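You operate a simulated robot arm through the tools that you are given. There is no shell and no other tool. Be economical: measure what you need, move in short steps, check, and stop when the job is done.

The job below is to be done with a simulated two-armed robot. You get a single attempt, and the scene is never put back.

JOB
Open the linen drawer, fetch the day block that says "FRI" from the sideboard top and set it in the inside of the linen drawer and shut the drawer again.

Only the result counts: the job must be done as asked and must still hold three seconds after the hand-in. Knocking over, shifting, dropping, spilling or breaking anything else fails it.

ROBOT AND FRAMES
Two 7-joint arms with two-finger parallel grippers on one trunk, on a base that drives. Base frame: it is fixed to the floor where the robot stands at the start and does not move with it; the origin is under the middle of the robot, x ahead of it, y to its left, z up. Lengths are in cm, angles in degrees, forces in N, time in s.
The left shoulder is at the start at [7, 13.3, 105.1], the right one opposite. With the tool pointing down near the work surface each hand reaches from about 10 to 64 cm from the robot's upright axis, wherever it stands, measured 20 degrees to its own side. Places, roughly: linen drawer [70, -10, 80]; inside of the linen drawer [80, -10, 70]. Payload 1.57 kg a hand.
Tool frame (each hand has its own): the origin (TCP) lies between the finger pads and is the grasp point; the fingertips stand 3 cm ahead of it; z points along the fingers, y is the line along which they close. The gripper opens to 8 cm. The fingers are 1.7 cm wide and 1.2 cm thick; the gripper's body (4 by 8.2 cm) begins 8 cm behind the TCP.
Orientation is that of the tool frame in the base frame, as a unit quaternion [x, y, z, w]. With the fingers straight down and closing along the base's y, the tool's x points along the base's -x, its y along +y and its z along -z.

CONTROLS
- The arms move only by the tool arm_command. It takes "left_commands", "right_commands" or both (then of equal length, played together; a hand with none holds still); each is a list of rows, each an object of numbers (a shift or turn left out is 0, a gripper value left out holds the last): "jaw": the finger opening in cm, from 0 to 8; "dx", "dy", "dz": the shift along the tool's x, y, z in cm; "ax", "ay", "az": the turn, a rotation vector about the tool's x, y, z in degrees. In form: [{"jaw": .., "dx": .., "dy": .., "dz": .., "ax": .., "ay": .., "az": ..}, ...]. A call has 1 to 20 rows; each row shifts and turns the commanded pose from where the row before left it, along the tool's axes as they then stand. Rows are played at 5 a second. More than 5 cm and 8.6 degrees between two rows, or a gripper value outside its range, and nothing of the call is played. Where a pose cannot be reached the arm comes as near as it can. A force on the tool above 40 N (or 10 N above the force at the start of the call, whichever is more), or a blocked arm, ends the call early, and 0.2 s more pass. The fingers move at their own pace (about 15.3 cm/s each) and stop on an object; they squeeze with about 27 N. The grip force told is the motor's: it shows also when the fingers shut on nothing. Time passes only in rows, and 0.2 s behind the last, so rows that do not move let the fingers close. The reply holds the time, the measured pose of the TCP, the force on the tool along the base axes, the opening and the grip force, in the units named above and with some noise, and new pictures: "views" is both (left out), scene, wrist or none (wrist: the cameras of the hands that moved).
- Cameras (640 x 400 px; columns grow to the right, rows downward): "scene" is now at [14.67, -2.48, 129.01]; the picture's right is [-0.21, -0.98, -0.00], its down [-0.51, 0.11, -0.85] and it looks along [0.83, -0.18, -0.53] (base axes); focal length 214 px, centre (320, 200). "left" rides on the left gripper at [-3.2, 0, -7.8] in its tool frame; the picture's right is [0.00, -1.00, 0.00], its down [0.97, 0.00, -0.24] and it looks along [0.24, 0.00, 0.97] (tool axes); focal length 218 px, centre (320, 200). "right" rides on the right gripper at [-3.2, 0, -7.8] in its tool frame; the picture's right is [0.00, -1.00, 0.00], its down [0.97, 0.00, -0.24] and it looks along [0.24, 0.00, 0.97] (tool axes); focal length 218 px, centre (320, 200). There is no depth. A picture from a camera that has moved, and an enlarged one, comes with that camera's place and axes in the base frame and with its lens. The place of the scene camera against the robot may be out by one fixed shift of up to 1.8 cm in any direction.
- slide_trunk(by): slides the trunk up (or, below 0, down) by that many cm; the arms and the scene camera ride with it, the base frame stays. It gives what a move gives, with no picture.
- roll_base(legs): drives the robot by 1 to 6 legs, each [ahead, left, turn to the left] in cm, cm and degrees, along the robot's own axes; the way and the turn of a leg run together, so that a leg with both is an arc; at most 150 cm and 180 degrees a leg. The arms and the cameras ride along, it lands a little off, and it stops where it bumps. It gives what a move gives, and a new picture of the scene camera.
- pan_tilt(pan, tilt): turns the head with the scene camera to pan (to the left, within 86 degrees either way) and tilt (down, from -29 to 69), counted from straight ahead of the robot. It gives what a move gives, and a new picture of the scene camera.
- enlarge(camera, box): a new picture of the part [left, top, right, bottom] of that camera's present view, enlarged. No time passes.
- job_done(): hands the job in; it is judged then, once.

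Go step by step. Nothing tells you exact positions but the pictures and the camera data: compare them with the known pose of the tool, close in by small moves and look again before you grip or let go. The budget is 120 turns and 170 pictures, counting those below and the enlarged ones. Unless the task says otherwise, let go and move clear before handing in, and close with one line.

The tools are called after "Request:" by a JSON object that holds its "name" and its "arguments". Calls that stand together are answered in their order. arm_command: Moves the arms, as the interface text tells. Its arguments: {"type":"object","properties":{"left_commands":{"type":"array","items":{"type":"object","properties":{"jaw":{"type":"number"},"dx":{"type":"number"},"dy":{"type":"number"},"dz":{"type":"number"},"ax":{"type":"number"},"ay":{"type":"number"},"az":{"type":"number"}}}},"right_commands":{"type":"array","items":{"type":"object","properties":{"jaw":{"type":"number"},"dx":{"type":"number"},"dy":{"type":"number"},"dz":{"type":"number"},"ax":{"type":"number"},"ay":{"type":"number"},"az":{"type":"number"}}}},"views":{"type":"string","enum":["both","scene","wrist","none"]}},"required":[]} The other tools are called the same way: slide_trunk (by) slides the trunk up or down; roll_base (legs) drives the base; pan_tilt (pan, tilt) turns the head that bears the scene camera; enlarge (camera, box) takes an enlarged picture of a part of a camera's view; job_done () hands the job in.

At the start:

```text
time: 0.0
left_tcp_pos: [38.84, 2.83, 118.54]
left_orientation: [0.0, 1.0, 0.0, 0.001]
left_force: [0.1, -0.2, 0.0]
left_gripper_width: 8.0
left_gripper_force: 0.0
right_tcp_pos: [40.5, -33.81, 114.05]
right_orientation: [-0.001, 1.0, 0.0, -0.001]
right_force: [0.0, -0.2, 0.0]
right_gripper_width: 8.01
right_gripper_force: 0.1
trunk travel left (down, up): [-62.5, 31.5]
robot x, y, heading: [0.28, -0.31, 0.2]
head pan, tilt: [-12.1, 31.7]
```

scene: 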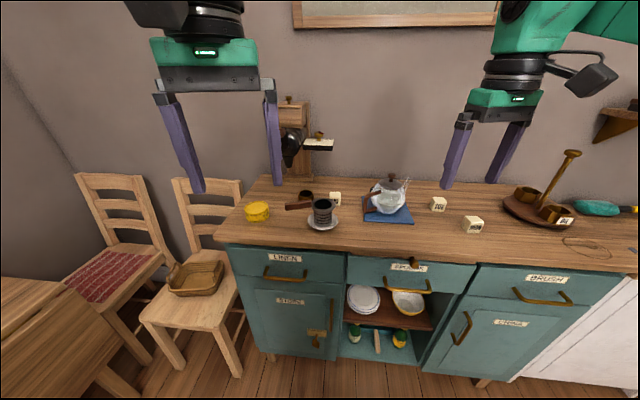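
right: 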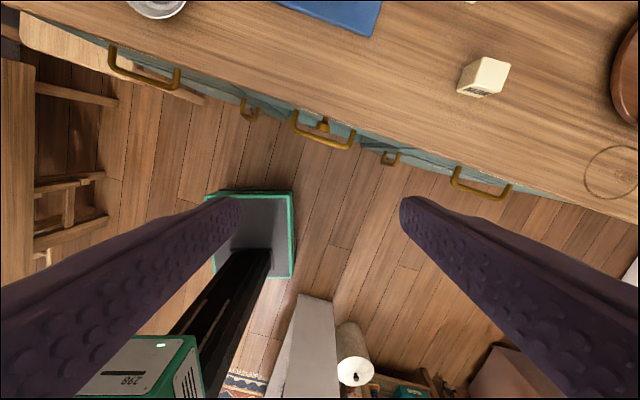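
left: 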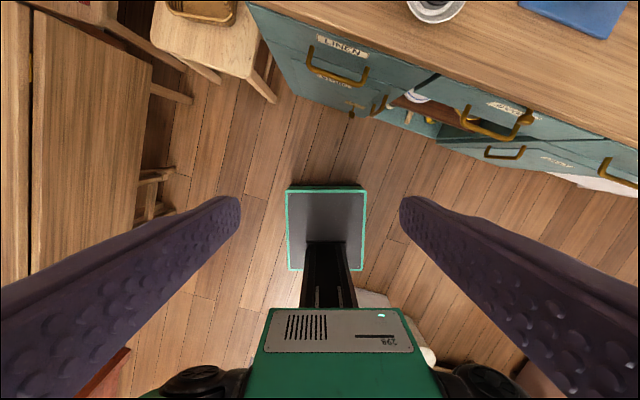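

I see a sideboard with three drawers and several day blocks on top. I'll enlarge the labels and the blocks first.

Request:
{"name": "enlarge", "arguments": {"camera": "scene", "box": [220, 230, 420, 355]}}

Request:
{"name": "enlarge", "arguments": {"camera": "scene", "box": [300, 170, 500, 295]}}

Request:
{"name": "enlarge", "arguments": {"camera": "scene", "box": [480, 150, 640, 250]}}

```text
3.20 times, centred on (320, 292) of scene
camera zoom: at [14.67, -2.48, 129.01], right [-0.21, -0.98, 0.0], down [-0.51, 0.11, -0.85], along [0.83, -0.18, -0.53], focal length 686 px, centre (320, -96)
```

zoom: 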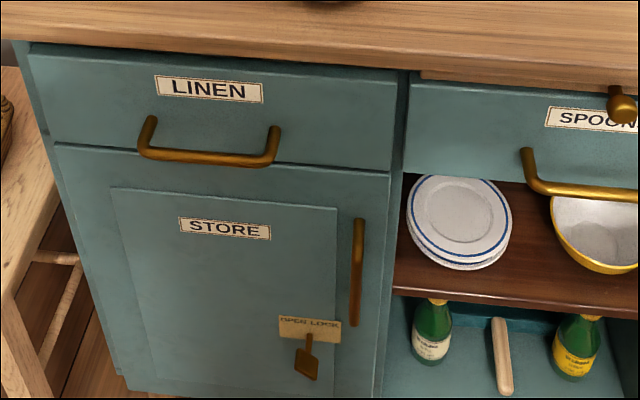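

```text
3.20 times, centred on (400, 232) of scene
camera zoom: at [14.67, -2.48, 129.01], right [-0.21, -0.98, 0.0], down [-0.51, 0.11, -0.85], along [0.83, -0.18, -0.53], focal length 686 px, centre (64, 96)
```

zoom: 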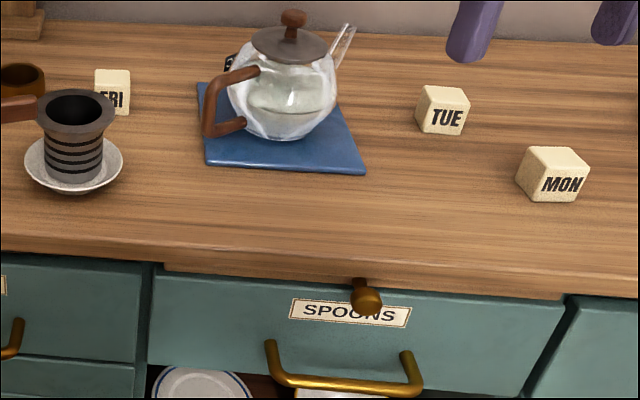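

```text
4.00 times, centred on (560, 200) of scene
camera zoom: at [14.67, -2.48, 129.01], right [-0.21, -0.98, 0.0], down [-0.51, 0.11, -0.85], along [0.83, -0.18, -0.53], focal length 858 px, centre (-640, 200)
```

zoom: 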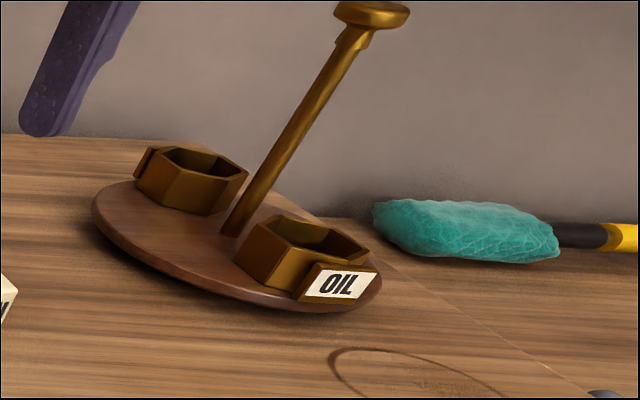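

Linen is the left drawer, and FRI is the block behind the cup. The sideboard is turned about 19° clockwise, so I'll square up to it and move a little closer.

Request:
{"name": "roll_base", "arguments": {"legs": [[0, 0, -19.5], [14, 8, 0]]}}

Request:
{"name": "pan_tilt", "arguments": {"pan": 0, "tilt": 45}}

```text
time: 2.5
left_tcp_pos: [53.1, -7.44, 118.57]
left_orientation: [0.171, 0.985, 0.001, 0.001]
left_force: [0.6, 0.3, 0.4]
left_gripper_width: 8.01
left_gripper_force: 0.1
right_tcp_pos: [42.44, -42.43, 114.01]
right_orientation: [0.171, 0.985, -0.001, 0.001]
right_force: [-0.4, 0.5, -0.1]
right_gripper_width: 7.99
right_gripper_force: 0.0
trunk travel left (down, up): [-62.5, 31.5]
robot x, y, heading: [15.87, 2.69, -19.8]
head pan, tilt: [-12.1, 31.7]
camera scene: at [28.92, -4.11, 129.03], right [-0.53, -0.85, 0.0], down [-0.45, 0.28, -0.85], along [0.72, -0.45, -0.53], focal length 214 px, centre (320, 200)
```

scene: 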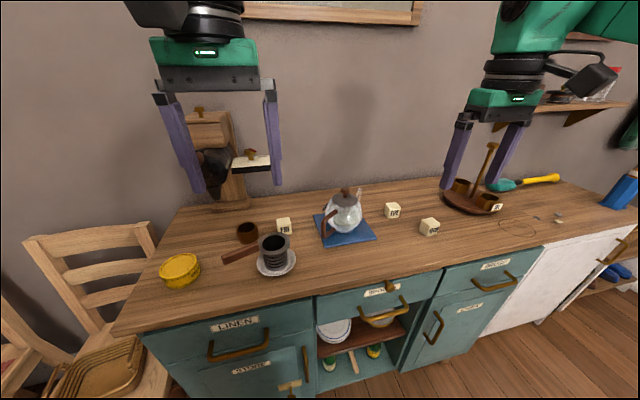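

```text
time: 3.2
left_tcp_pos: [53.36, -7.45, 118.59]
left_orientation: [0.171, 0.985, -0.001, 0.0]
left_force: [-0.7, 0.1, 0.9]
left_gripper_width: 7.98
left_gripper_force: 0.1
right_tcp_pos: [42.73, -42.57, 113.95]
right_orientation: [0.171, 0.985, 0.0, 0.0]
right_force: [0.3, -0.1, -0.4]
right_gripper_width: 8.01
right_gripper_force: 0.1
trunk travel left (down, up): [-62.5, 31.5]
robot x, y, heading: [15.97, 2.91, -19.5]
head pan, tilt: [0.0, 45.0]
camera scene: at [29.18, -2.1, 127.02], right [-0.34, -0.94, 0.0], down [-0.67, 0.24, -0.71], along [0.67, -0.24, -0.71], focal length 214 px, centre (320, 200)
```

scene: 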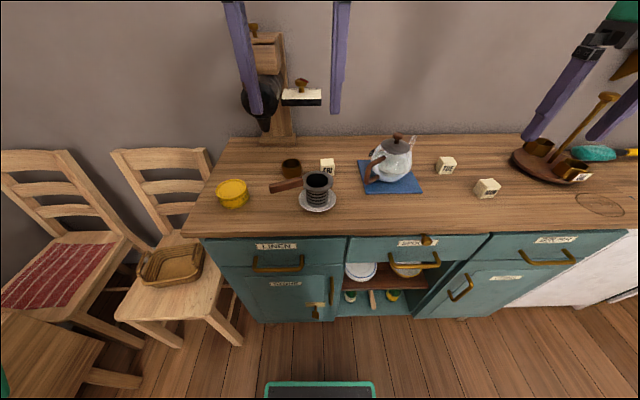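

FRI sits about 65 cm ahead of the robot and slightly to its right, and the linen drawer is at the left. I'll move closer, clear the left hand to the side, and bring the right hand above FRI.

Request:
{"name": "roll_base", "arguments": {"legs": [[11, 0, 0]]}}

Request:
{"name": "arm_command", "arguments": {"left_commands": [{"dy": 4}, {"dy": 4}, {"dy": 4}, {"dy": 4}, {"dx": 3}, {"dx": 3}, {"dx": 0}, {"dx": 0}], "right_commands": [{"dy": 4, "dx": -1.3}, {"dy": 4, "dx": -1.3}, {"dy": 4, "dx": -1.3}, {"dy": 4, "dx": -1.3}, {"dy": 4, "dx": -1.3}, {"dy": 4, "dx": -1.3}, {"dy": 3.5, "dx": -1.3}, {"dy": 3.5, "dx": -1.3}]}}

```text
time: 4.4
left_tcp_pos: [63.68, -11.11, 118.59]
left_orientation: [0.17, 0.985, 0.0, 0.001]
left_force: [0.4, 0.3, -0.3]
left_gripper_width: 7.97
left_gripper_force: 0.1
right_tcp_pos: [52.91, -46.15, 114.02]
right_orientation: [0.17, 0.985, 0.0, 0.001]
right_force: [-0.8, -0.2, 0.5]
right_gripper_width: 8.0
right_gripper_force: 0.1
trunk travel left (down, up): [-62.5, 31.5]
robot x, y, heading: [26.32, -0.9, -19.5]
head pan, tilt: [0.0, 45.0]
camera scene: at [39.37, -5.75, 127.04], right [-0.34, -0.94, 0.0], down [-0.67, 0.24, -0.71], along [0.67, -0.24, -0.71], focal length 214 px, centre (320, 200)
```

scene: 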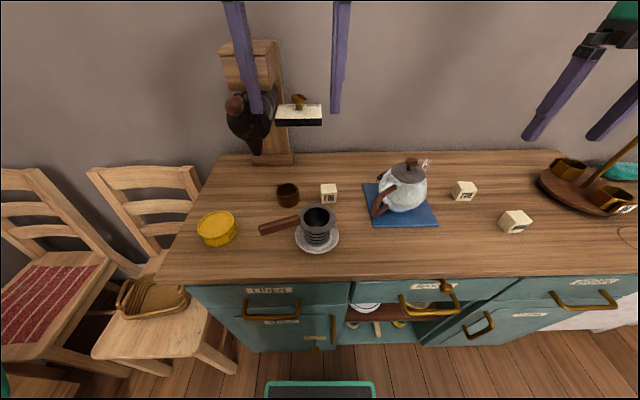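

```text
time: 6.2
left_tcp_pos: [63.67, 5.79, 118.63]
left_orientation: [0.17, 0.986, 0.001, 0.0]
left_force: [-0.1, 0.5, 0.7]
left_gripper_width: 7.97
left_gripper_force: 0.0
right_tcp_pos: [60.99, -46.99, 113.11]
right_orientation: [0.17, 0.985, 0.0, 0.0]
right_force: [-0.1, -0.2, -0.5]
right_gripper_width: 8.01
right_gripper_force: 0.1
right hand out of reach, approached as far as the arm can: row 1, 2, 3, 4, 5, 6, 7, 8
trunk travel left (down, up): [-62.5, 31.5]
robot x, y, heading: [25.95, -0.62, -19.8]
head pan, tilt: [0.0, 45.0]
camera scene: at [39.51, -5.82, 127.02], right [-0.34, -0.94, 0.0], down [-0.67, 0.24, -0.71], along [0.67, -0.24, -0.71], focal length 214 px, centre (320, 200)
camera right: at [63.89, -47.97, 120.85], right [-0.33, -0.94, 0.0], down [-0.92, 0.32, 0.24], along [-0.23, 0.08, -0.97], focal length 218 px, centre (320, 200)
camera left: at [66.63, 4.71, 126.43], right [-0.34, -0.94, 0.0], down [-0.91, 0.33, 0.24], along [-0.23, 0.08, -0.97], focal length 218 px, centre (320, 200)
```

scene: 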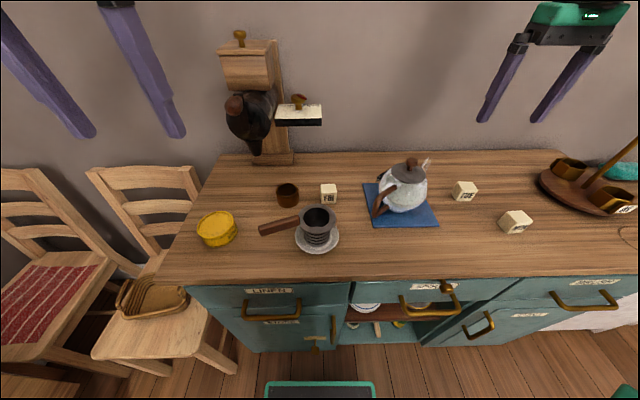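
right: 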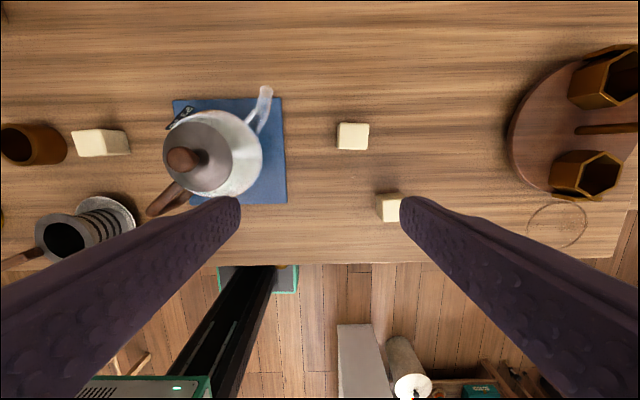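
left: 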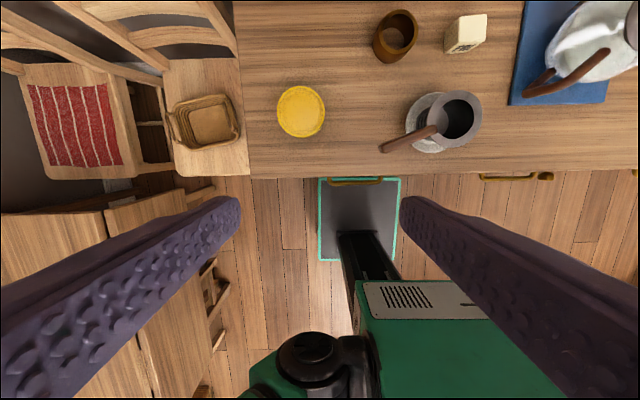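

The right hand ran out of reach, since the arm is too high for its shoulder. I'll raise the trunk so the hand works lower relative to the shoulder.

Request:
{"name": "slide_trunk", "arguments": {"by": 15}}

Request:
{"name": "arm_command", "arguments": {"right_commands": [{"dz": 3}, {"dz": 3}, {"dz": 3}, {"dz": 3}], "views": "none"}}

```text
time: 8.0
left_tcp_pos: [63.59, 5.76, 133.63]
left_orientation: [0.171, 0.985, -0.001, 0.0]
left_force: [-0.5, -0.1, -0.2]
left_gripper_width: 8.02
left_gripper_force: 0.1
right_tcp_pos: [60.8, -46.93, 128.05]
right_orientation: [0.169, 0.986, 0.0, 0.001]
right_force: [0.0, 0.0, 0.0]
right_gripper_width: 7.98
right_gripper_force: 0.0
trunk travel left (down, up): [-77.5, 16.5]
robot x, y, heading: [26.49, -0.85, -19.6]
head pan, tilt: [0.0, 45.0]
```

```text
time: 9.0
left_tcp_pos: [63.54, 5.78, 133.67]
left_orientation: [0.171, 0.985, 0.0, 0.0]
left_force: [0.0, 0.1, 0.1]
left_gripper_width: 8.0
left_gripper_force: 0.0
right_tcp_pos: [60.75, -47.9, 116.0]
right_orientation: [0.167, 0.986, 0.001, 0.001]
right_force: [0.9, -0.3, 0.4]
right_gripper_width: 7.97
right_gripper_force: 0.3
right hand out of reach, approached as far as the arm can: row 1, 3
trunk travel left (down, up): [-77.5, 16.5]
robot x, y, heading: [26.06, -0.88, -19.4]
head pan, tilt: [0.0, 45.0]
```

Request:
{"name": "arm_command", "arguments": {"right_commands": [{"dy": 4}, {"dy": 4}, {"dy": 4}, {"dy": 4}, {"dy": 4}, {"dy": 4}, {"dy": 3}, {"dy": 2}], "views": "wrist"}}

```text
time: 10.8
left_tcp_pos: [63.53, 5.91, 133.62]
left_orientation: [0.171, 0.985, 0.0, 0.001]
left_force: [-0.3, -0.5, 0.0]
left_gripper_width: 8.0
left_gripper_force: 0.1
right_tcp_pos: [60.7, -47.64, 116.05]
right_orientation: [0.168, 0.986, 0.002, 0.0]
right_force: [0.0, -0.2, -0.3]
right_gripper_width: 8.01
right_gripper_force: 0.0
right hand out of reach, approached as far as the arm can: row 1, 2, 3, 4, 5, 6, 7, 8
trunk travel left (down, up): [-77.5, 16.5]
robot x, y, heading: [26.21, -0.67, -19.9]
head pan, tilt: [0.0, 45.0]
camera right: at [63.67, -48.77, 123.86], right [-0.33, -0.94, 0.0], down [-0.92, 0.32, 0.24], along [-0.22, 0.08, -0.97], focal length 218 px, centre (320, 200)
```

right: 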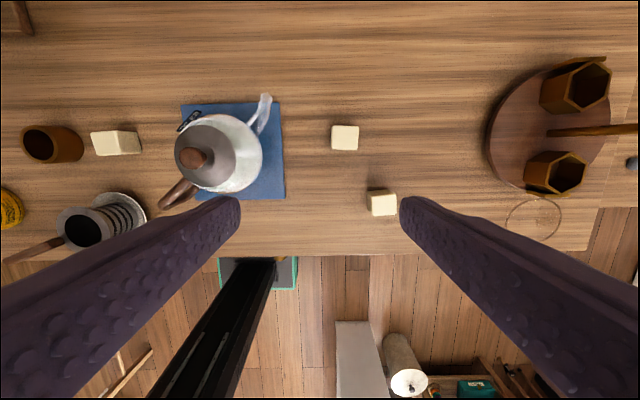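

The right arm can't come inward, so the left hand will do everything. I'll back off, tuck the right hand away, lower the trunk, and turn the left hand to grip the horizontal bar of the linen handle.

Request:
{"name": "roll_base", "arguments": {"legs": [[-17, 0, 0]]}}

Request:
{"name": "arm_command", "arguments": {"right_commands": [{"dx": 4, "dz": -3}, {"dx": 4, "dz": -3}, {"dx": 4, "dz": -3}, {"dx": 3, "dz": -3}], "views": "none"}}

Request:
{"name": "slide_trunk", "arguments": {"by": -20}}

Request:
{"name": "arm_command", "arguments": {"left_commands": [{"az": 8.5}, {"az": 8.5}, {"az": 8.5}, {"az": 8.5}, {"az": 8.5}, {"az": 8.5}, {"az": 8.5}, {"az": 8.5}, {"az": 8.5}, {"az": 8.5}, {"az": 5}]}}

```text
time: 12.2
left_tcp_pos: [48.06, 11.41, 133.56]
left_orientation: [0.17, 0.985, 0.001, -0.001]
left_force: [-0.1, 0.0, 0.0]
left_gripper_width: 7.98
left_gripper_force: 0.0
right_tcp_pos: [45.37, -42.17, 115.84]
right_orientation: [0.168, 0.986, 0.001, -0.001]
right_force: [1.3, -0.2, -0.4]
right_gripper_width: 8.01
right_gripper_force: 0.1
trunk travel left (down, up): [-77.5, 16.5]
robot x, y, heading: [9.94, 4.91, -19.5]
head pan, tilt: [0.0, 45.0]
camera scene: at [24.0, -0.26, 141.98], right [-0.34, -0.94, 0.0], down [-0.67, 0.24, -0.7], along [0.66, -0.24, -0.71], focal length 214 px, centre (320, 200)
```

scene: 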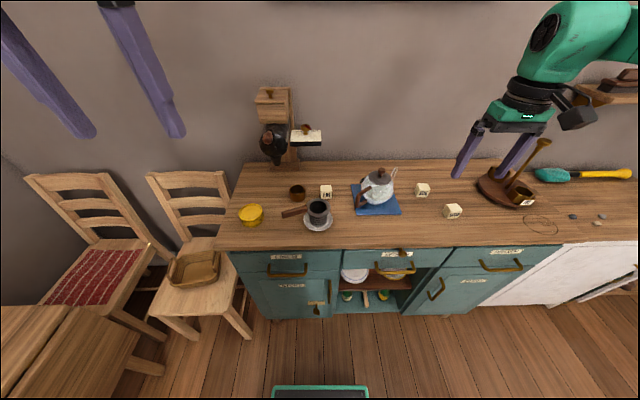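

```text
time: 13.2
left_tcp_pos: [47.53, 11.51, 133.56]
left_orientation: [0.17, 0.985, 0.0, 0.001]
left_force: [-0.6, -0.1, -0.5]
left_gripper_width: 8.03
left_gripper_force: 0.1
right_tcp_pos: [30.44, -37.21, 128.1]
right_orientation: [0.166, 0.986, 0.003, 0.001]
right_force: [-0.5, 0.2, 0.1]
right_gripper_width: 8.0
right_gripper_force: 0.0
trunk travel left (down, up): [-77.5, 16.5]
robot x, y, heading: [10.54, 4.92, -19.7]
head pan, tilt: [0.0, 45.0]
```

```text
time: 15.4
left_tcp_pos: [47.73, 11.56, 113.51]
left_orientation: [0.17, 0.986, 0.0, 0.0]
left_force: [0.0, 0.5, -0.6]
left_gripper_width: 8.02
left_gripper_force: 0.0
right_tcp_pos: [30.77, -37.35, 107.96]
right_orientation: [0.166, 0.986, 0.003, 0.001]
right_force: [-1.1, -0.2, -0.4]
right_gripper_width: 8.0
right_gripper_force: 0.0
trunk travel left (down, up): [-57.5, 36.5]
robot x, y, heading: [10.46, 5.18, -19.9]
head pan, tilt: [0.0, 45.0]
```

```text
time: 17.8
left_tcp_pos: [47.81, 11.52, 113.69]
left_orientation: [0.818, 0.576, 0.0, 0.0]
left_force: [0.1, 0.1, -0.3]
left_gripper_width: 7.99
left_gripper_force: 0.0
right_tcp_pos: [30.67, -37.39, 107.95]
right_orientation: [0.165, 0.986, 0.003, 0.0]
right_force: [1.2, 1.1, -0.2]
right_gripper_width: 8.01
right_gripper_force: 0.1
trunk travel left (down, up): [-57.5, 36.5]
robot x, y, heading: [10.22, 4.95, -19.4]
head pan, tilt: [0.0, 45.0]
camera scene: at [23.63, -0.13, 122.03], right [-0.34, -0.94, 0.0], down [-0.67, 0.24, -0.71], along [0.67, -0.24, -0.71], focal length 214 px, centre (320, 200)
camera left: at [46.68, 8.45, 121.45], right [-0.94, 0.34, 0.0], down [0.33, 0.91, 0.24], along [0.08, 0.23, -0.97], focal length 218 px, centre (320, 200)
```

scene: 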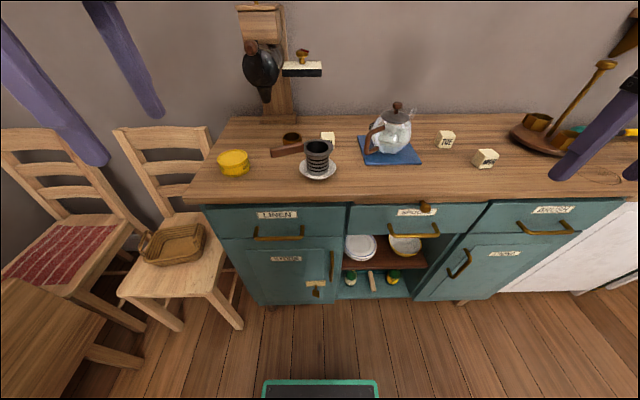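
left: 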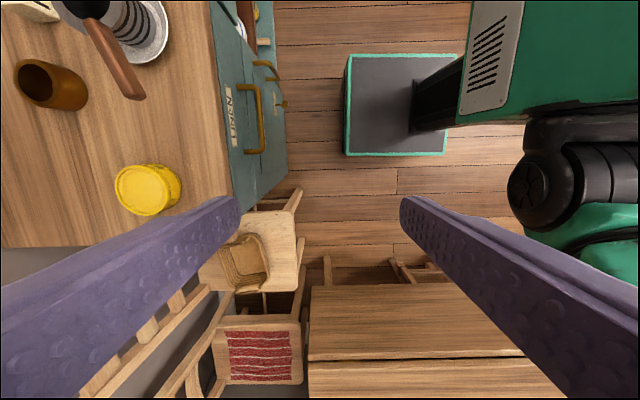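

Request:
{"name": "enlarge", "arguments": {"camera": "left", "box": [200, 40, 320, 210]}}

Request:
{"name": "enlarge", "arguments": {"camera": "scene", "box": [200, 195, 360, 295]}}

```text
2.35 times, centred on (260, 125) of left
camera zoom: at [46.68, 8.45, 121.45], right [-0.94, 0.34, 0.0], down [0.33, 0.91, 0.24], along [0.08, 0.23, -0.97], focal length 514 px, centre (461, 376)
```

zoom: 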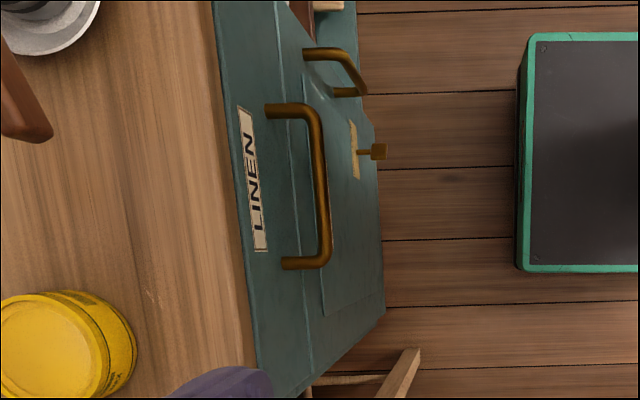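

```text
4.00 times, centred on (280, 245) of scene
camera zoom: at [23.63, -0.13, 122.03], right [-0.34, -0.94, 0.0], down [-0.67, 0.24, -0.71], along [0.67, -0.24, -0.71], focal length 858 px, centre (480, 20)
```

zoom: 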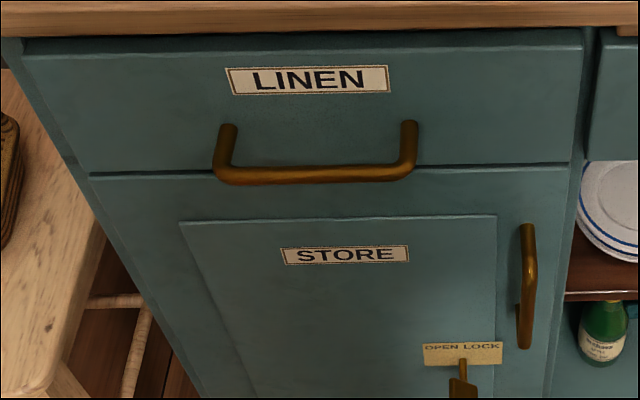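

The handle's bar is about 11 cm left of centre, at roughly z 75–80. I'll tilt the left hand forward and down in front of it, then look from close range.

Request:
{"name": "arm_command", "arguments": {"left_commands": [{"dx": -4, "dy": -1}, {"dx": -4, "dz": 2, "dy": -1}, {"dz": 4, "ax": -8.5}, {"ax": -8.5}, {"ax": -8.5}, {"ax": -8.5}, {"ax": -8.5}, {"ax": -8.5}, {"ax": -5}]}}

```text
time: 19.8
left_tcp_pos: [44.89, 0.79, 108.98]
left_orientation: [0.738, 0.513, 0.259, 0.353]
left_force: [-0.2, -0.2, -0.6]
left_gripper_width: 7.99
left_gripper_force: 0.1
left hand out of reach, approached as far as the arm can: row 7, 8, 9
right_tcp_pos: [30.64, -37.25, 107.91]
right_orientation: [0.166, 0.986, 0.002, 0.0]
right_force: [-0.4, -0.6, -0.5]
right_gripper_width: 8.0
right_gripper_force: 0.1
trunk travel left (down, up): [-57.5, 36.5]
robot x, y, heading: [10.27, 4.54, -19.8]
head pan, tilt: [0.0, 45.0]
camera scene: at [23.62, -0.13, 121.98], right [-0.33, -0.94, 0.0], down [-0.67, 0.24, -0.7], along [0.66, -0.23, -0.71], focal length 214 px, centre (320, 200)
camera left: at [38.06, -0.26, 113.77], right [-0.57, 0.23, -0.79], down [0.15, 0.97, 0.17], along [0.81, -0.02, -0.59], focal length 218 px, centre (320, 200)
```

scene: 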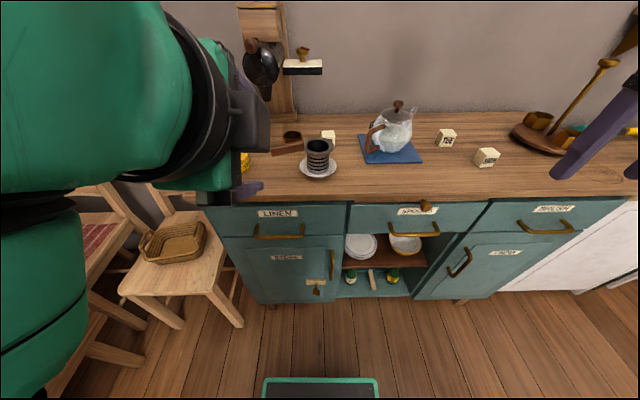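
left: 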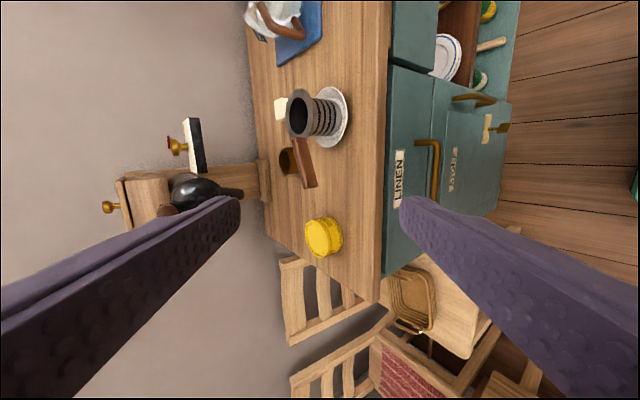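

Triangulating, the bar is at about z 76 and 3 cm in front of the drawer face. I want a flatter hand, so I'll back off a little, lower it and tilt it further.

Request:
{"name": "roll_base", "arguments": {"legs": [[-12, 0, 0]]}}

Request:
{"name": "arm_command", "arguments": {"left_commands": [{"dz": 3, "dy": -4}, {"dz": 3, "dy": -4}, {"dz": 3, "dy": -4}, {"dz": 3, "dy": -4}, {"dz": 3, "dy": -4}, {"dz": 3, "dy": -4}, {"ax": -8.5}, {"ax": -8.5}, {"ax": -8}]}}

```text
time: 21.1
left_tcp_pos: [33.78, 5.03, 109.08]
left_orientation: [0.738, 0.515, 0.258, 0.351]
left_force: [0.7, -0.1, -0.8]
left_gripper_width: 7.98
left_gripper_force: 0.1
right_tcp_pos: [19.38, -33.35, 107.86]
right_orientation: [0.166, 0.986, 0.002, 0.0]
right_force: [-0.4, 0.5, -0.3]
right_gripper_width: 8.01
right_gripper_force: 0.0
trunk travel left (down, up): [-57.5, 36.5]
robot x, y, heading: [-1.05, 8.9, -19.7]
head pan, tilt: [0.0, 45.0]
camera scene: at [12.35, 3.9, 122.02], right [-0.34, -0.94, 0.0], down [-0.67, 0.24, -0.71], along [0.67, -0.24, -0.71], focal length 214 px, centre (320, 200)
```

scene: 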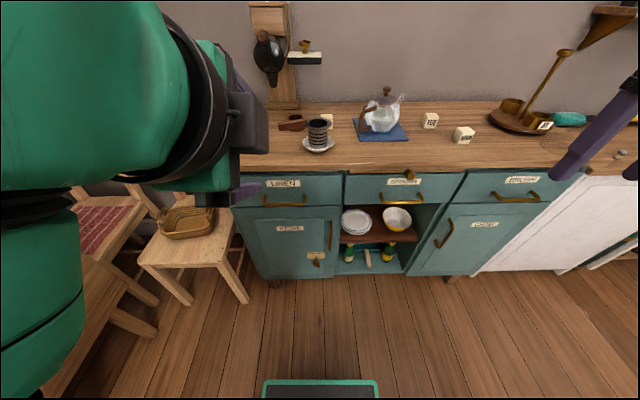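

```text
time: 23.1
left_tcp_pos: [36.85, -7.73, 98.45]
left_orientation: [0.688, 0.423, 0.344, 0.479]
left_force: [0.0, -0.3, 0.5]
left_gripper_width: 7.99
left_gripper_force: 0.1
left hand out of reach, approached as far as the arm can: row 1, 2, 3, 4, 5, 6, 7, 8, 9
right_tcp_pos: [19.7, -33.28, 107.87]
right_orientation: [0.164, 0.986, 0.002, -0.002]
right_force: [-0.5, -0.2, -0.6]
right_gripper_width: 7.99
right_gripper_force: 0.1
trunk travel left (down, up): [-57.5, 36.5]
robot x, y, heading: [-0.75, 8.68, -19.8]
head pan, tilt: [0.0, 45.0]
camera scene: at [12.72, 3.92, 121.98], right [-0.33, -0.94, 0.0], down [-0.67, 0.24, -0.7], along [0.66, -0.24, -0.71], focal length 214 px, centre (320, 200)
camera left: at [28.72, -7.8, 100.55], right [-0.25, 0.18, -0.95], down [0.18, 0.97, 0.14], along [0.95, -0.14, -0.28], focal length 218 px, centre (320, 200)
```

scene: 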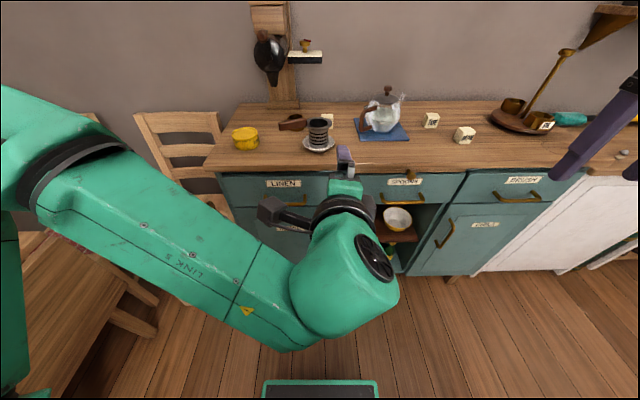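
left: 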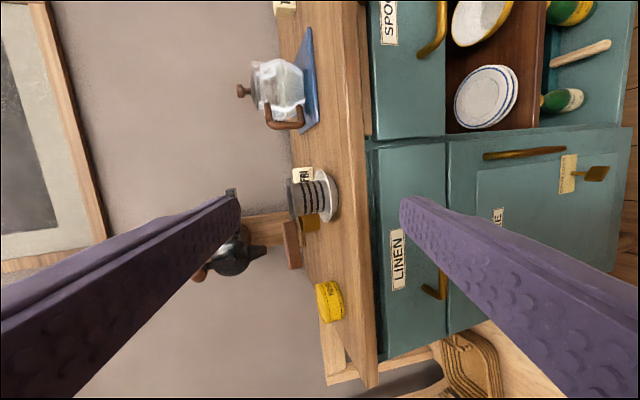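

The hand is now nearly horizontal but has drifted right. I'll shift it left and lower it with the arm.

Request:
{"name": "arm_command", "arguments": {"left_commands": [{"dx": 3}, {"dx": 3}, {"dx": 3}, {"dx": 3}, {"dx": 1, "ay": -1.5}], "views": "none"}}

Request:
{"name": "slide_trunk", "arguments": {"by": -12}}

Request:
{"name": "arm_command", "arguments": {"left_commands": [{"jaw": 4.5}]}}

```text
time: 24.2
left_tcp_pos: [36.13, -8.32, 98.43]
left_orientation: [0.699, 0.403, 0.333, 0.487]
left_force: [0.5, 0.2, -0.1]
left_gripper_width: 7.98
left_gripper_force: 0.0
left hand out of reach, approached as far as the arm can: row 1, 2, 3, 4, 5
right_tcp_pos: [19.57, -33.27, 107.84]
right_orientation: [0.165, 0.986, 0.002, 0.0]
right_force: [0.3, -0.3, 0.4]
right_gripper_width: 8.03
right_gripper_force: 0.1
trunk travel left (down, up): [-57.5, 36.5]
robot x, y, heading: [-0.92, 8.79, -19.5]
head pan, tilt: [0.0, 45.0]
```

```text
time: 25.8
left_tcp_pos: [35.89, -8.22, 86.54]
left_orientation: [0.699, 0.402, 0.333, 0.488]
left_force: [-0.3, 0.4, -0.2]
left_gripper_width: 7.99
left_gripper_force: 0.0
right_tcp_pos: [19.4, -33.24, 95.89]
right_orientation: [0.165, 0.986, 0.002, 0.001]
right_force: [0.7, 0.4, -0.5]
right_gripper_width: 8.0
right_gripper_force: 0.1
trunk travel left (down, up): [-45.5, 48.5]
robot x, y, heading: [-0.72, 9.1, -19.6]
head pan, tilt: [0.0, 45.0]
```

```text
time: 26.1
left_tcp_pos: [35.86, -8.4, 86.61]
left_orientation: [0.699, 0.402, 0.333, 0.488]
left_force: [-0.5, -0.6, -0.1]
left_gripper_width: 4.49
left_gripper_force: 0.1
right_tcp_pos: [19.34, -33.24, 95.86]
right_orientation: [0.166, 0.986, 0.002, 0.001]
right_force: [-0.4, 0.2, 0.2]
right_gripper_width: 8.0
right_gripper_force: 0.1
trunk travel left (down, up): [-45.5, 48.5]
robot x, y, heading: [-1.01, 8.91, -19.8]
head pan, tilt: [0.0, 45.0]
camera scene: at [12.29, 3.91, 110.03], right [-0.34, -0.94, 0.0], down [-0.67, 0.24, -0.71], along [0.67, -0.24, -0.71], focal length 214 px, centre (320, 200)
camera left: at [27.7, -7.89, 88.64], right [-0.24, 0.2, -0.95], down [0.24, 0.96, 0.14], along [0.94, -0.19, -0.27], focal length 218 px, centre (320, 200)
```

scene: 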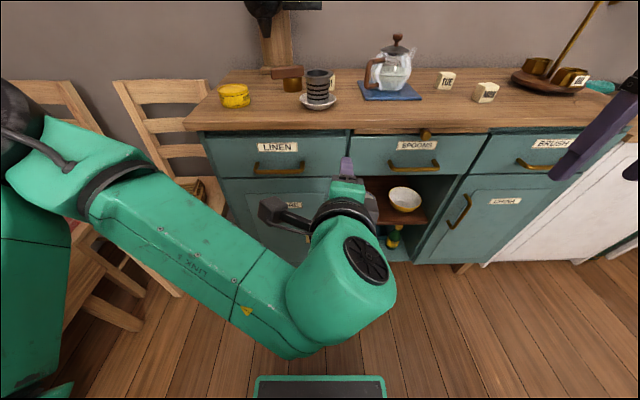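
left: 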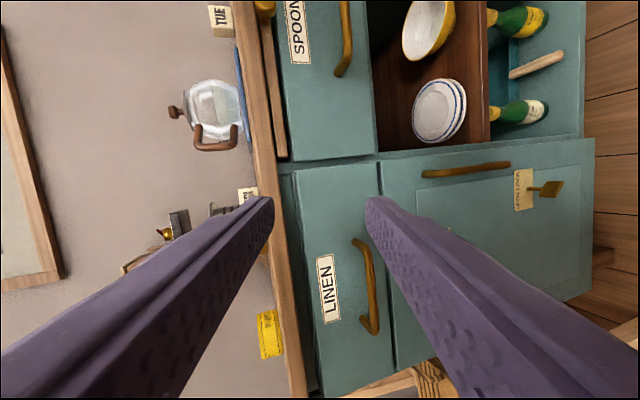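

The arm's wrist is at a limit, but the base can do the positioning. I'll look left first to check there is room to sidestep.

Request:
{"name": "pan_tilt", "arguments": {"pan": 60, "tilt": 55}}

```text
time: 27.4
left_tcp_pos: [35.89, -8.31, 86.7]
left_orientation: [0.7, 0.403, 0.333, 0.487]
left_force: [-0.5, 0.6, 0.5]
left_gripper_width: 4.51
left_gripper_force: 0.1
right_tcp_pos: [19.4, -33.26, 95.9]
right_orientation: [0.166, 0.986, 0.002, 0.0]
right_force: [-0.3, 0.5, -0.2]
right_gripper_width: 8.03
right_gripper_force: 0.0
trunk travel left (down, up): [-45.5, 48.5]
robot x, y, heading: [-1.01, 8.61, -19.7]
head pan, tilt: [60.0, 55.0]
camera scene: at [10.13, 11.31, 108.69], right [0.65, -0.76, 0.0], down [-0.62, -0.53, -0.57], along [0.44, 0.37, -0.82], focal length 214 px, centre (320, 200)
```

scene: 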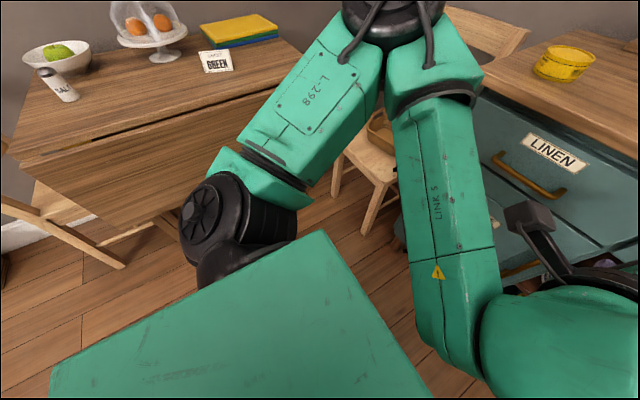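

Sidestepping could hit the table or chair with that raised elbow. I'll unwind the hand to pointing down and try the opposite roll instead.

Request:
{"name": "slide_trunk", "arguments": {"by": 12}}

Request:
{"name": "arm_command", "arguments": {"left_commands": [{"ax": 8.5}, {"ax": 8.5}, {"ax": 8.5}, {"ax": 8.5}, {"ax": 8.5}, {"ax": 8.5}, {"ax": 8.5}, {"ax": 8.5}, {"ax": 4}], "views": "none"}}

Request:
{"name": "pan_tilt", "arguments": {"pan": 10, "tilt": 50}}

```text
time: 28.9
left_tcp_pos: [35.9, -8.3, 98.54]
left_orientation: [0.699, 0.402, 0.333, 0.488]
left_force: [0.3, -0.1, -0.2]
left_gripper_width: 4.52
left_gripper_force: 0.1
right_tcp_pos: [19.42, -33.36, 107.93]
right_orientation: [0.165, 0.986, 0.003, 0.0]
right_force: [0.6, 0.0, -0.6]
right_gripper_width: 8.0
right_gripper_force: 0.0
trunk travel left (down, up): [-57.5, 36.5]
robot x, y, heading: [-0.95, 8.7, -19.4]
head pan, tilt: [60.0, 55.0]
```

```text
time: 30.9
left_tcp_pos: [35.9, -8.25, 98.55]
left_orientation: [0.853, 0.521, 0.033, -0.016]
left_force: [-0.5, 1.4, 0.2]
left_gripper_width: 4.51
left_gripper_force: 0.1
right_tcp_pos: [19.33, -33.31, 108.01]
right_orientation: [0.165, 0.986, 0.003, 0.0]
right_force: [0.1, 0.5, 0.2]
right_gripper_width: 8.0
right_gripper_force: 0.0
trunk travel left (down, up): [-57.5, 36.5]
robot x, y, heading: [-1.06, 8.73, -19.6]
head pan, tilt: [60.0, 55.0]
```

```text
time: 32.1
left_tcp_pos: [35.98, -8.21, 98.54]
left_orientation: [0.853, 0.521, 0.034, -0.016]
left_force: [0.3, -0.4, 0.5]
left_gripper_width: 4.52
left_gripper_force: 0.1
right_tcp_pos: [19.29, -33.31, 107.89]
right_orientation: [0.165, 0.986, 0.003, 0.0]
right_force: [0.8, -0.8, -0.2]
right_gripper_width: 7.99
right_gripper_force: 0.1
trunk travel left (down, up): [-57.5, 36.5]
robot x, y, heading: [-0.76, 8.65, -19.7]
head pan, tilt: [10.0, 50.0]
camera scene: at [12.23, 5.36, 121.33], right [-0.17, -0.99, 0.0], down [-0.76, 0.13, -0.64], along [0.63, -0.11, -0.77], focal length 214 px, centre (320, 200)
```

scene: 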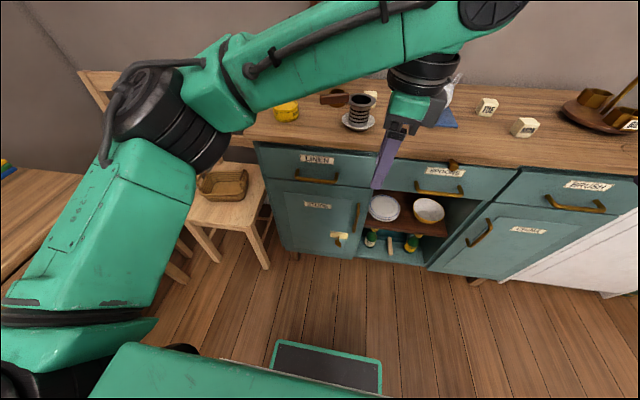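

Request:
{"name": "arm_command", "arguments": {"left_commands": [{"az": -8.5}, {"az": -8.5}, {"az": -8.5}, {"az": -8.5}, {"az": -8.5}, {"az": -8.5}, {"az": -8.5}, {"az": -8.5}, {"az": -8.5}, {"az": -8.5}, {"az": -8.5}, {"az": -8.5}, {"az": -8.5}, {"az": -8.5}, {"az": -8.5}, {"az": -8.5}, {"az": -8.5}, {"az": -8.5}, {"az": -8.5}, {"az": -8.5}], "views": "none"}}

```text
time: 36.3
left_tcp_pos: [35.94, -8.22, 98.52]
left_orientation: [-0.446, 0.894, 0.019, 0.032]
left_force: [0.6, 0.9, -1.1]
left_gripper_width: 4.5
left_gripper_force: 0.1
right_tcp_pos: [19.26, -33.37, 107.96]
right_orientation: [0.165, 0.986, 0.003, 0.0]
right_force: [-0.2, 0.3, -0.2]
right_gripper_width: 8.0
right_gripper_force: 0.1
trunk travel left (down, up): [-57.5, 36.5]
robot x, y, heading: [-0.94, 8.92, -19.5]
head pan, tilt: [10.0, 50.0]
```

Request:
{"name": "arm_command", "arguments": {"left_commands": [{"az": -8.5}, {"az": -8.5}, {"dx": -4}, {"dx": -4}, {"dx": -3}, {"dx": -2.5}, {"ax": 8.5}, {"ax": 8.5}, {"ax": 8.5}, {"ax": 8.5}, {"ax": 8.5}, {"ax": 8.5}]}}

```text
time: 38.9
left_tcp_pos: [42.4, 5.69, 101.78]
left_orientation: [-0.518, 0.773, -0.281, 0.236]
left_force: [0.1, 0.0, -0.1]
left_gripper_width: 4.47
left_gripper_force: 0.0
left hand out of reach, approached as far as the arm can: row 11, 12
right_tcp_pos: [19.54, -33.31, 107.88]
right_orientation: [0.165, 0.986, 0.003, 0.0]
right_force: [0.8, -0.7, -0.3]
right_gripper_width: 7.98
right_gripper_force: 0.1
trunk travel left (down, up): [-57.5, 36.5]
robot x, y, heading: [-0.9, 8.94, -19.5]
head pan, tilt: [10.0, 50.0]
camera scene: at [12.35, 5.32, 121.32], right [-0.17, -0.99, 0.0], down [-0.76, 0.13, -0.64], along [0.63, -0.11, -0.77], focal length 214 px, centre (320, 200)
camera left: at [38.45, 10.12, 107.75], right [0.67, -0.31, 0.68], down [-0.5, -0.86, 0.1], along [0.55, -0.41, -0.73], focal length 218 px, centre (320, 200)
```

scene: 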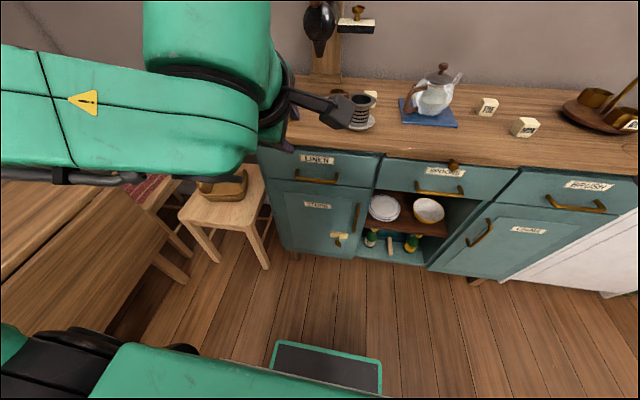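
left: 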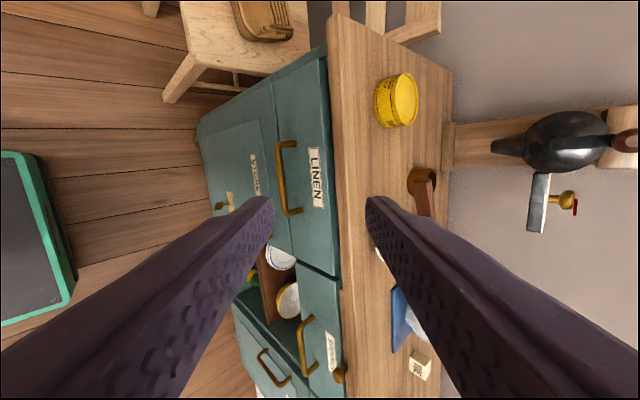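

The opposite roll works, with the hand tilted about 43° in front of the drawer. I'll check the elbow's surroundings before lowering the trunk.

Request:
{"name": "pan_tilt", "arguments": {"pan": 60, "tilt": 50}}

```text
time: 40.1
left_tcp_pos: [42.35, 5.68, 101.78]
left_orientation: [-0.518, 0.773, -0.28, 0.237]
left_force: [-0.7, -0.4, 0.3]
left_gripper_width: 4.49
left_gripper_force: 0.0
right_tcp_pos: [19.35, -33.32, 107.88]
right_orientation: [0.164, 0.986, 0.003, 0.0]
right_force: [-0.3, 0.4, -0.8]
right_gripper_width: 8.02
right_gripper_force: 0.0
trunk travel left (down, up): [-57.5, 36.5]
robot x, y, heading: [-0.66, 8.9, -19.8]
head pan, tilt: [60.0, 50.0]
camera scene: at [10.49, 11.62, 121.34], right [0.65, -0.76, 0.0], down [-0.58, -0.5, -0.64], along [0.49, 0.42, -0.77], focal length 214 px, centre (320, 200)
```

scene: 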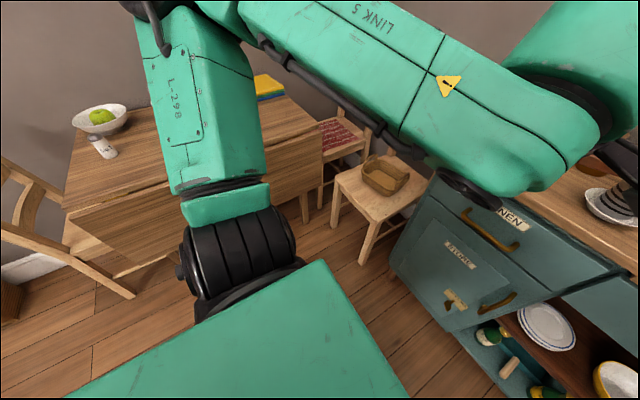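

The elbow stays well above the table. I'll lower the trunk and drive forward to a pre-grasp spot.

Request:
{"name": "slide_trunk", "arguments": {"by": -19.5}}

Request:
{"name": "roll_base", "arguments": {"legs": [[6, 0, 0]]}}

Request:
{"name": "arm_command", "arguments": {"left_commands": [{"jaw": 3.2}], "views": "wrist"}}

```text
time: 42.2
left_tcp_pos: [42.34, 5.75, 82.45]
left_orientation: [-0.519, 0.773, -0.28, 0.236]
left_force: [-0.6, -0.4, -0.2]
left_gripper_width: 4.5
left_gripper_force: 0.0
right_tcp_pos: [19.43, -33.34, 88.4]
right_orientation: [0.166, 0.986, 0.002, 0.0]
right_force: [0.5, 0.0, -0.5]
right_gripper_width: 8.0
right_gripper_force: 0.1
trunk travel left (down, up): [-38.0, 56.0]
robot x, y, heading: [-1.08, 8.81, -19.6]
head pan, tilt: [60.0, 50.0]
```

```text
time: 43.2
left_tcp_pos: [48.16, 3.6, 82.25]
left_orientation: [-0.518, 0.772, -0.28, 0.237]
left_force: [0.3, 0.2, 0.1]
left_gripper_width: 4.51
left_gripper_force: 0.0
right_tcp_pos: [25.15, -35.43, 88.4]
right_orientation: [0.165, 0.986, 0.003, -0.001]
right_force: [0.4, -0.6, -0.2]
right_gripper_width: 8.02
right_gripper_force: 0.0
trunk travel left (down, up): [-38.0, 56.0]
robot x, y, heading: [4.46, 6.56, -19.4]
head pan, tilt: [60.0, 50.0]
camera scene: at [16.22, 9.6, 101.82], right [0.65, -0.76, 0.0], down [-0.58, -0.5, -0.64], along [0.49, 0.42, -0.77], focal length 214 px, centre (320, 200)
```

scene: 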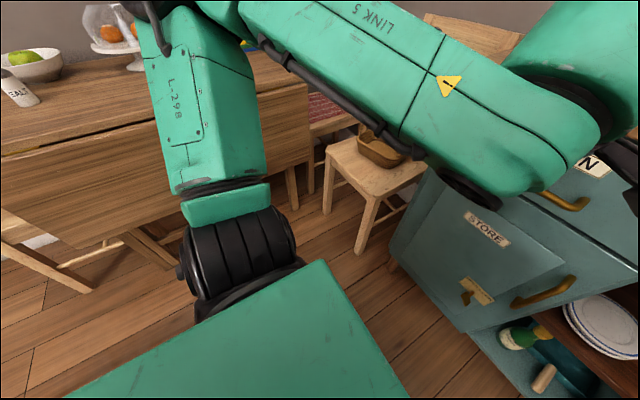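

```text
time: 43.6
left_tcp_pos: [48.03, 3.65, 82.4]
left_orientation: [-0.518, 0.773, -0.281, 0.236]
left_force: [0.4, 0.3, 0.2]
left_gripper_width: 3.21
left_gripper_force: 0.0
right_tcp_pos: [25.1, -35.3, 88.29]
right_orientation: [0.165, 0.986, 0.002, 0.001]
right_force: [-1.0, 0.6, 0.5]
right_gripper_width: 8.01
right_gripper_force: 0.1
trunk travel left (down, up): [-38.0, 56.0]
robot x, y, heading: [4.74, 7.03, -19.7]
head pan, tilt: [60.0, 50.0]
camera left: at [43.98, 8.14, 88.31], right [0.67, -0.31, 0.68], down [-0.5, -0.86, 0.1], along [0.55, -0.41, -0.73], focal length 218 px, centre (320, 200)
```

left: 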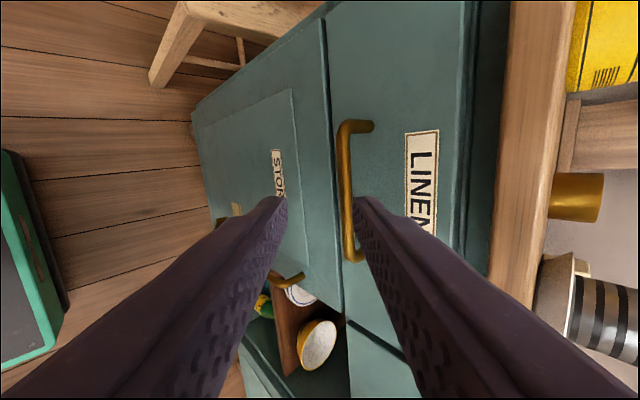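

The bar is straight ahead, about 2 cm off the finger mid-plane. I'll correct for that, advance partway and check.

Request:
{"name": "arm_command", "arguments": {"left_commands": [{"dy": -1.1}, {"dy": -1.1}, {"dz": 2}, {"dz": 2}], "views": "wrist"}}

```text
time: 44.6
left_tcp_pos: [52.25, 2.34, 80.92]
left_orientation: [-0.518, 0.773, -0.28, 0.236]
left_force: [0.8, -0.3, 0.1]
left_gripper_width: 3.18
left_gripper_force: 0.0
right_tcp_pos: [25.15, -35.3, 88.44]
right_orientation: [0.165, 0.986, 0.003, 0.0]
right_force: [0.6, 0.5, -0.1]
right_gripper_width: 8.02
right_gripper_force: 0.1
trunk travel left (down, up): [-38.0, 56.0]
robot x, y, heading: [5.04, 6.71, -19.7]
head pan, tilt: [60.0, 50.0]
camera left: at [48.13, 6.77, 86.93], right [0.67, -0.3, 0.68], down [-0.5, -0.86, 0.1], along [0.55, -0.41, -0.73], focal length 218 px, centre (320, 200)
```

left: 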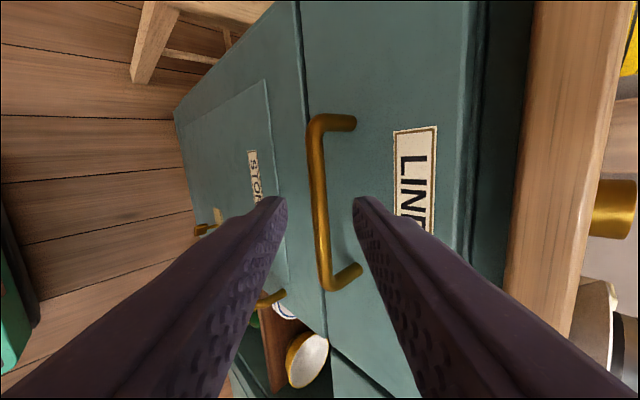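

Request:
{"name": "arm_command", "arguments": {"left_commands": [{"dz": 1.5}, {"dz": 1.5}, {"dz": 1.3}], "views": "wrist"}}

```text
time: 45.4
left_tcp_pos: [54.93, 1.53, 77.77]
left_orientation: [-0.519, 0.772, -0.281, 0.236]
left_force: [-0.4, -0.5, 0.0]
left_gripper_width: 3.19
left_gripper_force: 0.2
right_tcp_pos: [25.07, -35.34, 88.49]
right_orientation: [0.165, 0.986, 0.003, 0.0]
right_force: [0.7, 1.0, -0.4]
right_gripper_width: 8.03
right_gripper_force: 0.0
trunk travel left (down, up): [-38.0, 56.0]
robot x, y, heading: [4.6, 7.07, -19.6]
head pan, tilt: [60.0, 50.0]
camera left: at [50.91, 5.94, 83.75], right [0.67, -0.3, 0.68], down [-0.5, -0.86, 0.1], along [0.55, -0.41, -0.73], focal length 218 px, centre (320, 200)
```

left: 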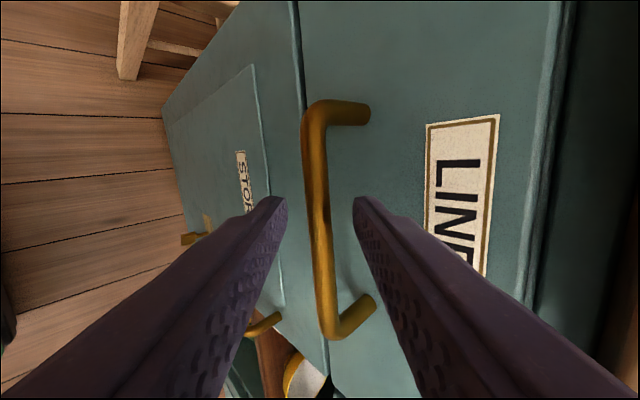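

The bar is right at the fingertips and centred. I'll advance a bit more and close.

Request:
{"name": "arm_command", "arguments": {"left_commands": [{"dz": 0.8}, {"dz": 0.7}, {"jaw": 0}, {}, {}], "views": "wrist"}}

```text
time: 46.6
left_tcp_pos: [55.91, 1.26, 76.74]
left_orientation: [-0.519, 0.772, -0.282, 0.237]
left_force: [1.4, 0.0, 1.5]
left_gripper_width: 1.28
left_gripper_force: 30.0
right_tcp_pos: [25.02, -35.34, 88.5]
right_orientation: [0.165, 0.986, 0.003, 0.0]
right_force: [-0.2, -0.4, 0.4]
right_gripper_width: 7.99
right_gripper_force: 0.0
trunk travel left (down, up): [-38.0, 56.0]
robot x, y, heading: [4.81, 6.89, -19.6]
head pan, tilt: [60.0, 50.0]
camera left: at [51.87, 5.62, 82.65], right [0.67, -0.3, 0.68], down [-0.5, -0.86, 0.1], along [0.55, -0.41, -0.73], focal length 218 px, centre (320, 200)
```

left: 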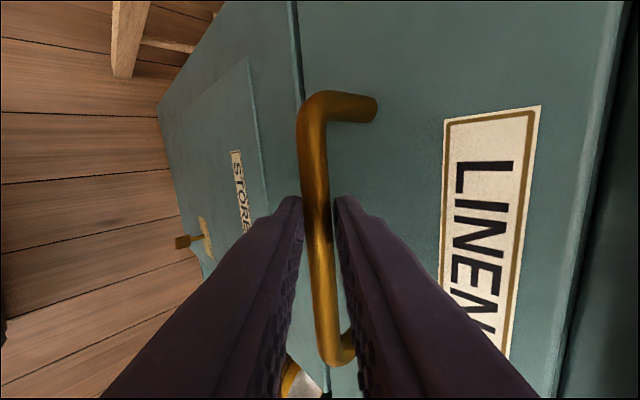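

I have the handle. I'll pull the drawer open by driving straight back.

Request:
{"name": "roll_base", "arguments": {"legs": [[-6, 0, 0]]}}

```text
time: 47.6
left_tcp_pos: [50.15, 3.11, 76.79]
left_orientation: [-0.518, 0.773, -0.28, 0.237]
left_force: [-0.8, -7.3, -0.5]
left_gripper_width: 1.29
left_gripper_force: 29.8
right_tcp_pos: [19.3, -33.33, 88.31]
right_orientation: [0.166, 0.986, 0.004, 0.001]
right_force: [0.2, -0.4, -0.1]
right_gripper_width: 7.98
right_gripper_force: 0.1
trunk travel left (down, up): [-38.0, 56.0]
robot x, y, heading: [-0.91, 8.6, -19.5]
head pan, tilt: [60.0, 50.0]
camera scene: at [10.39, 11.56, 101.84], right [0.65, -0.76, 0.0], down [-0.58, -0.5, -0.64], along [0.49, 0.42, -0.77], focal length 214 px, centre (320, 200)
```

scene: 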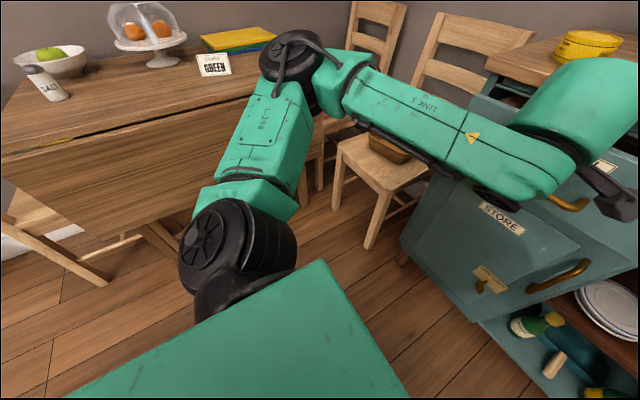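

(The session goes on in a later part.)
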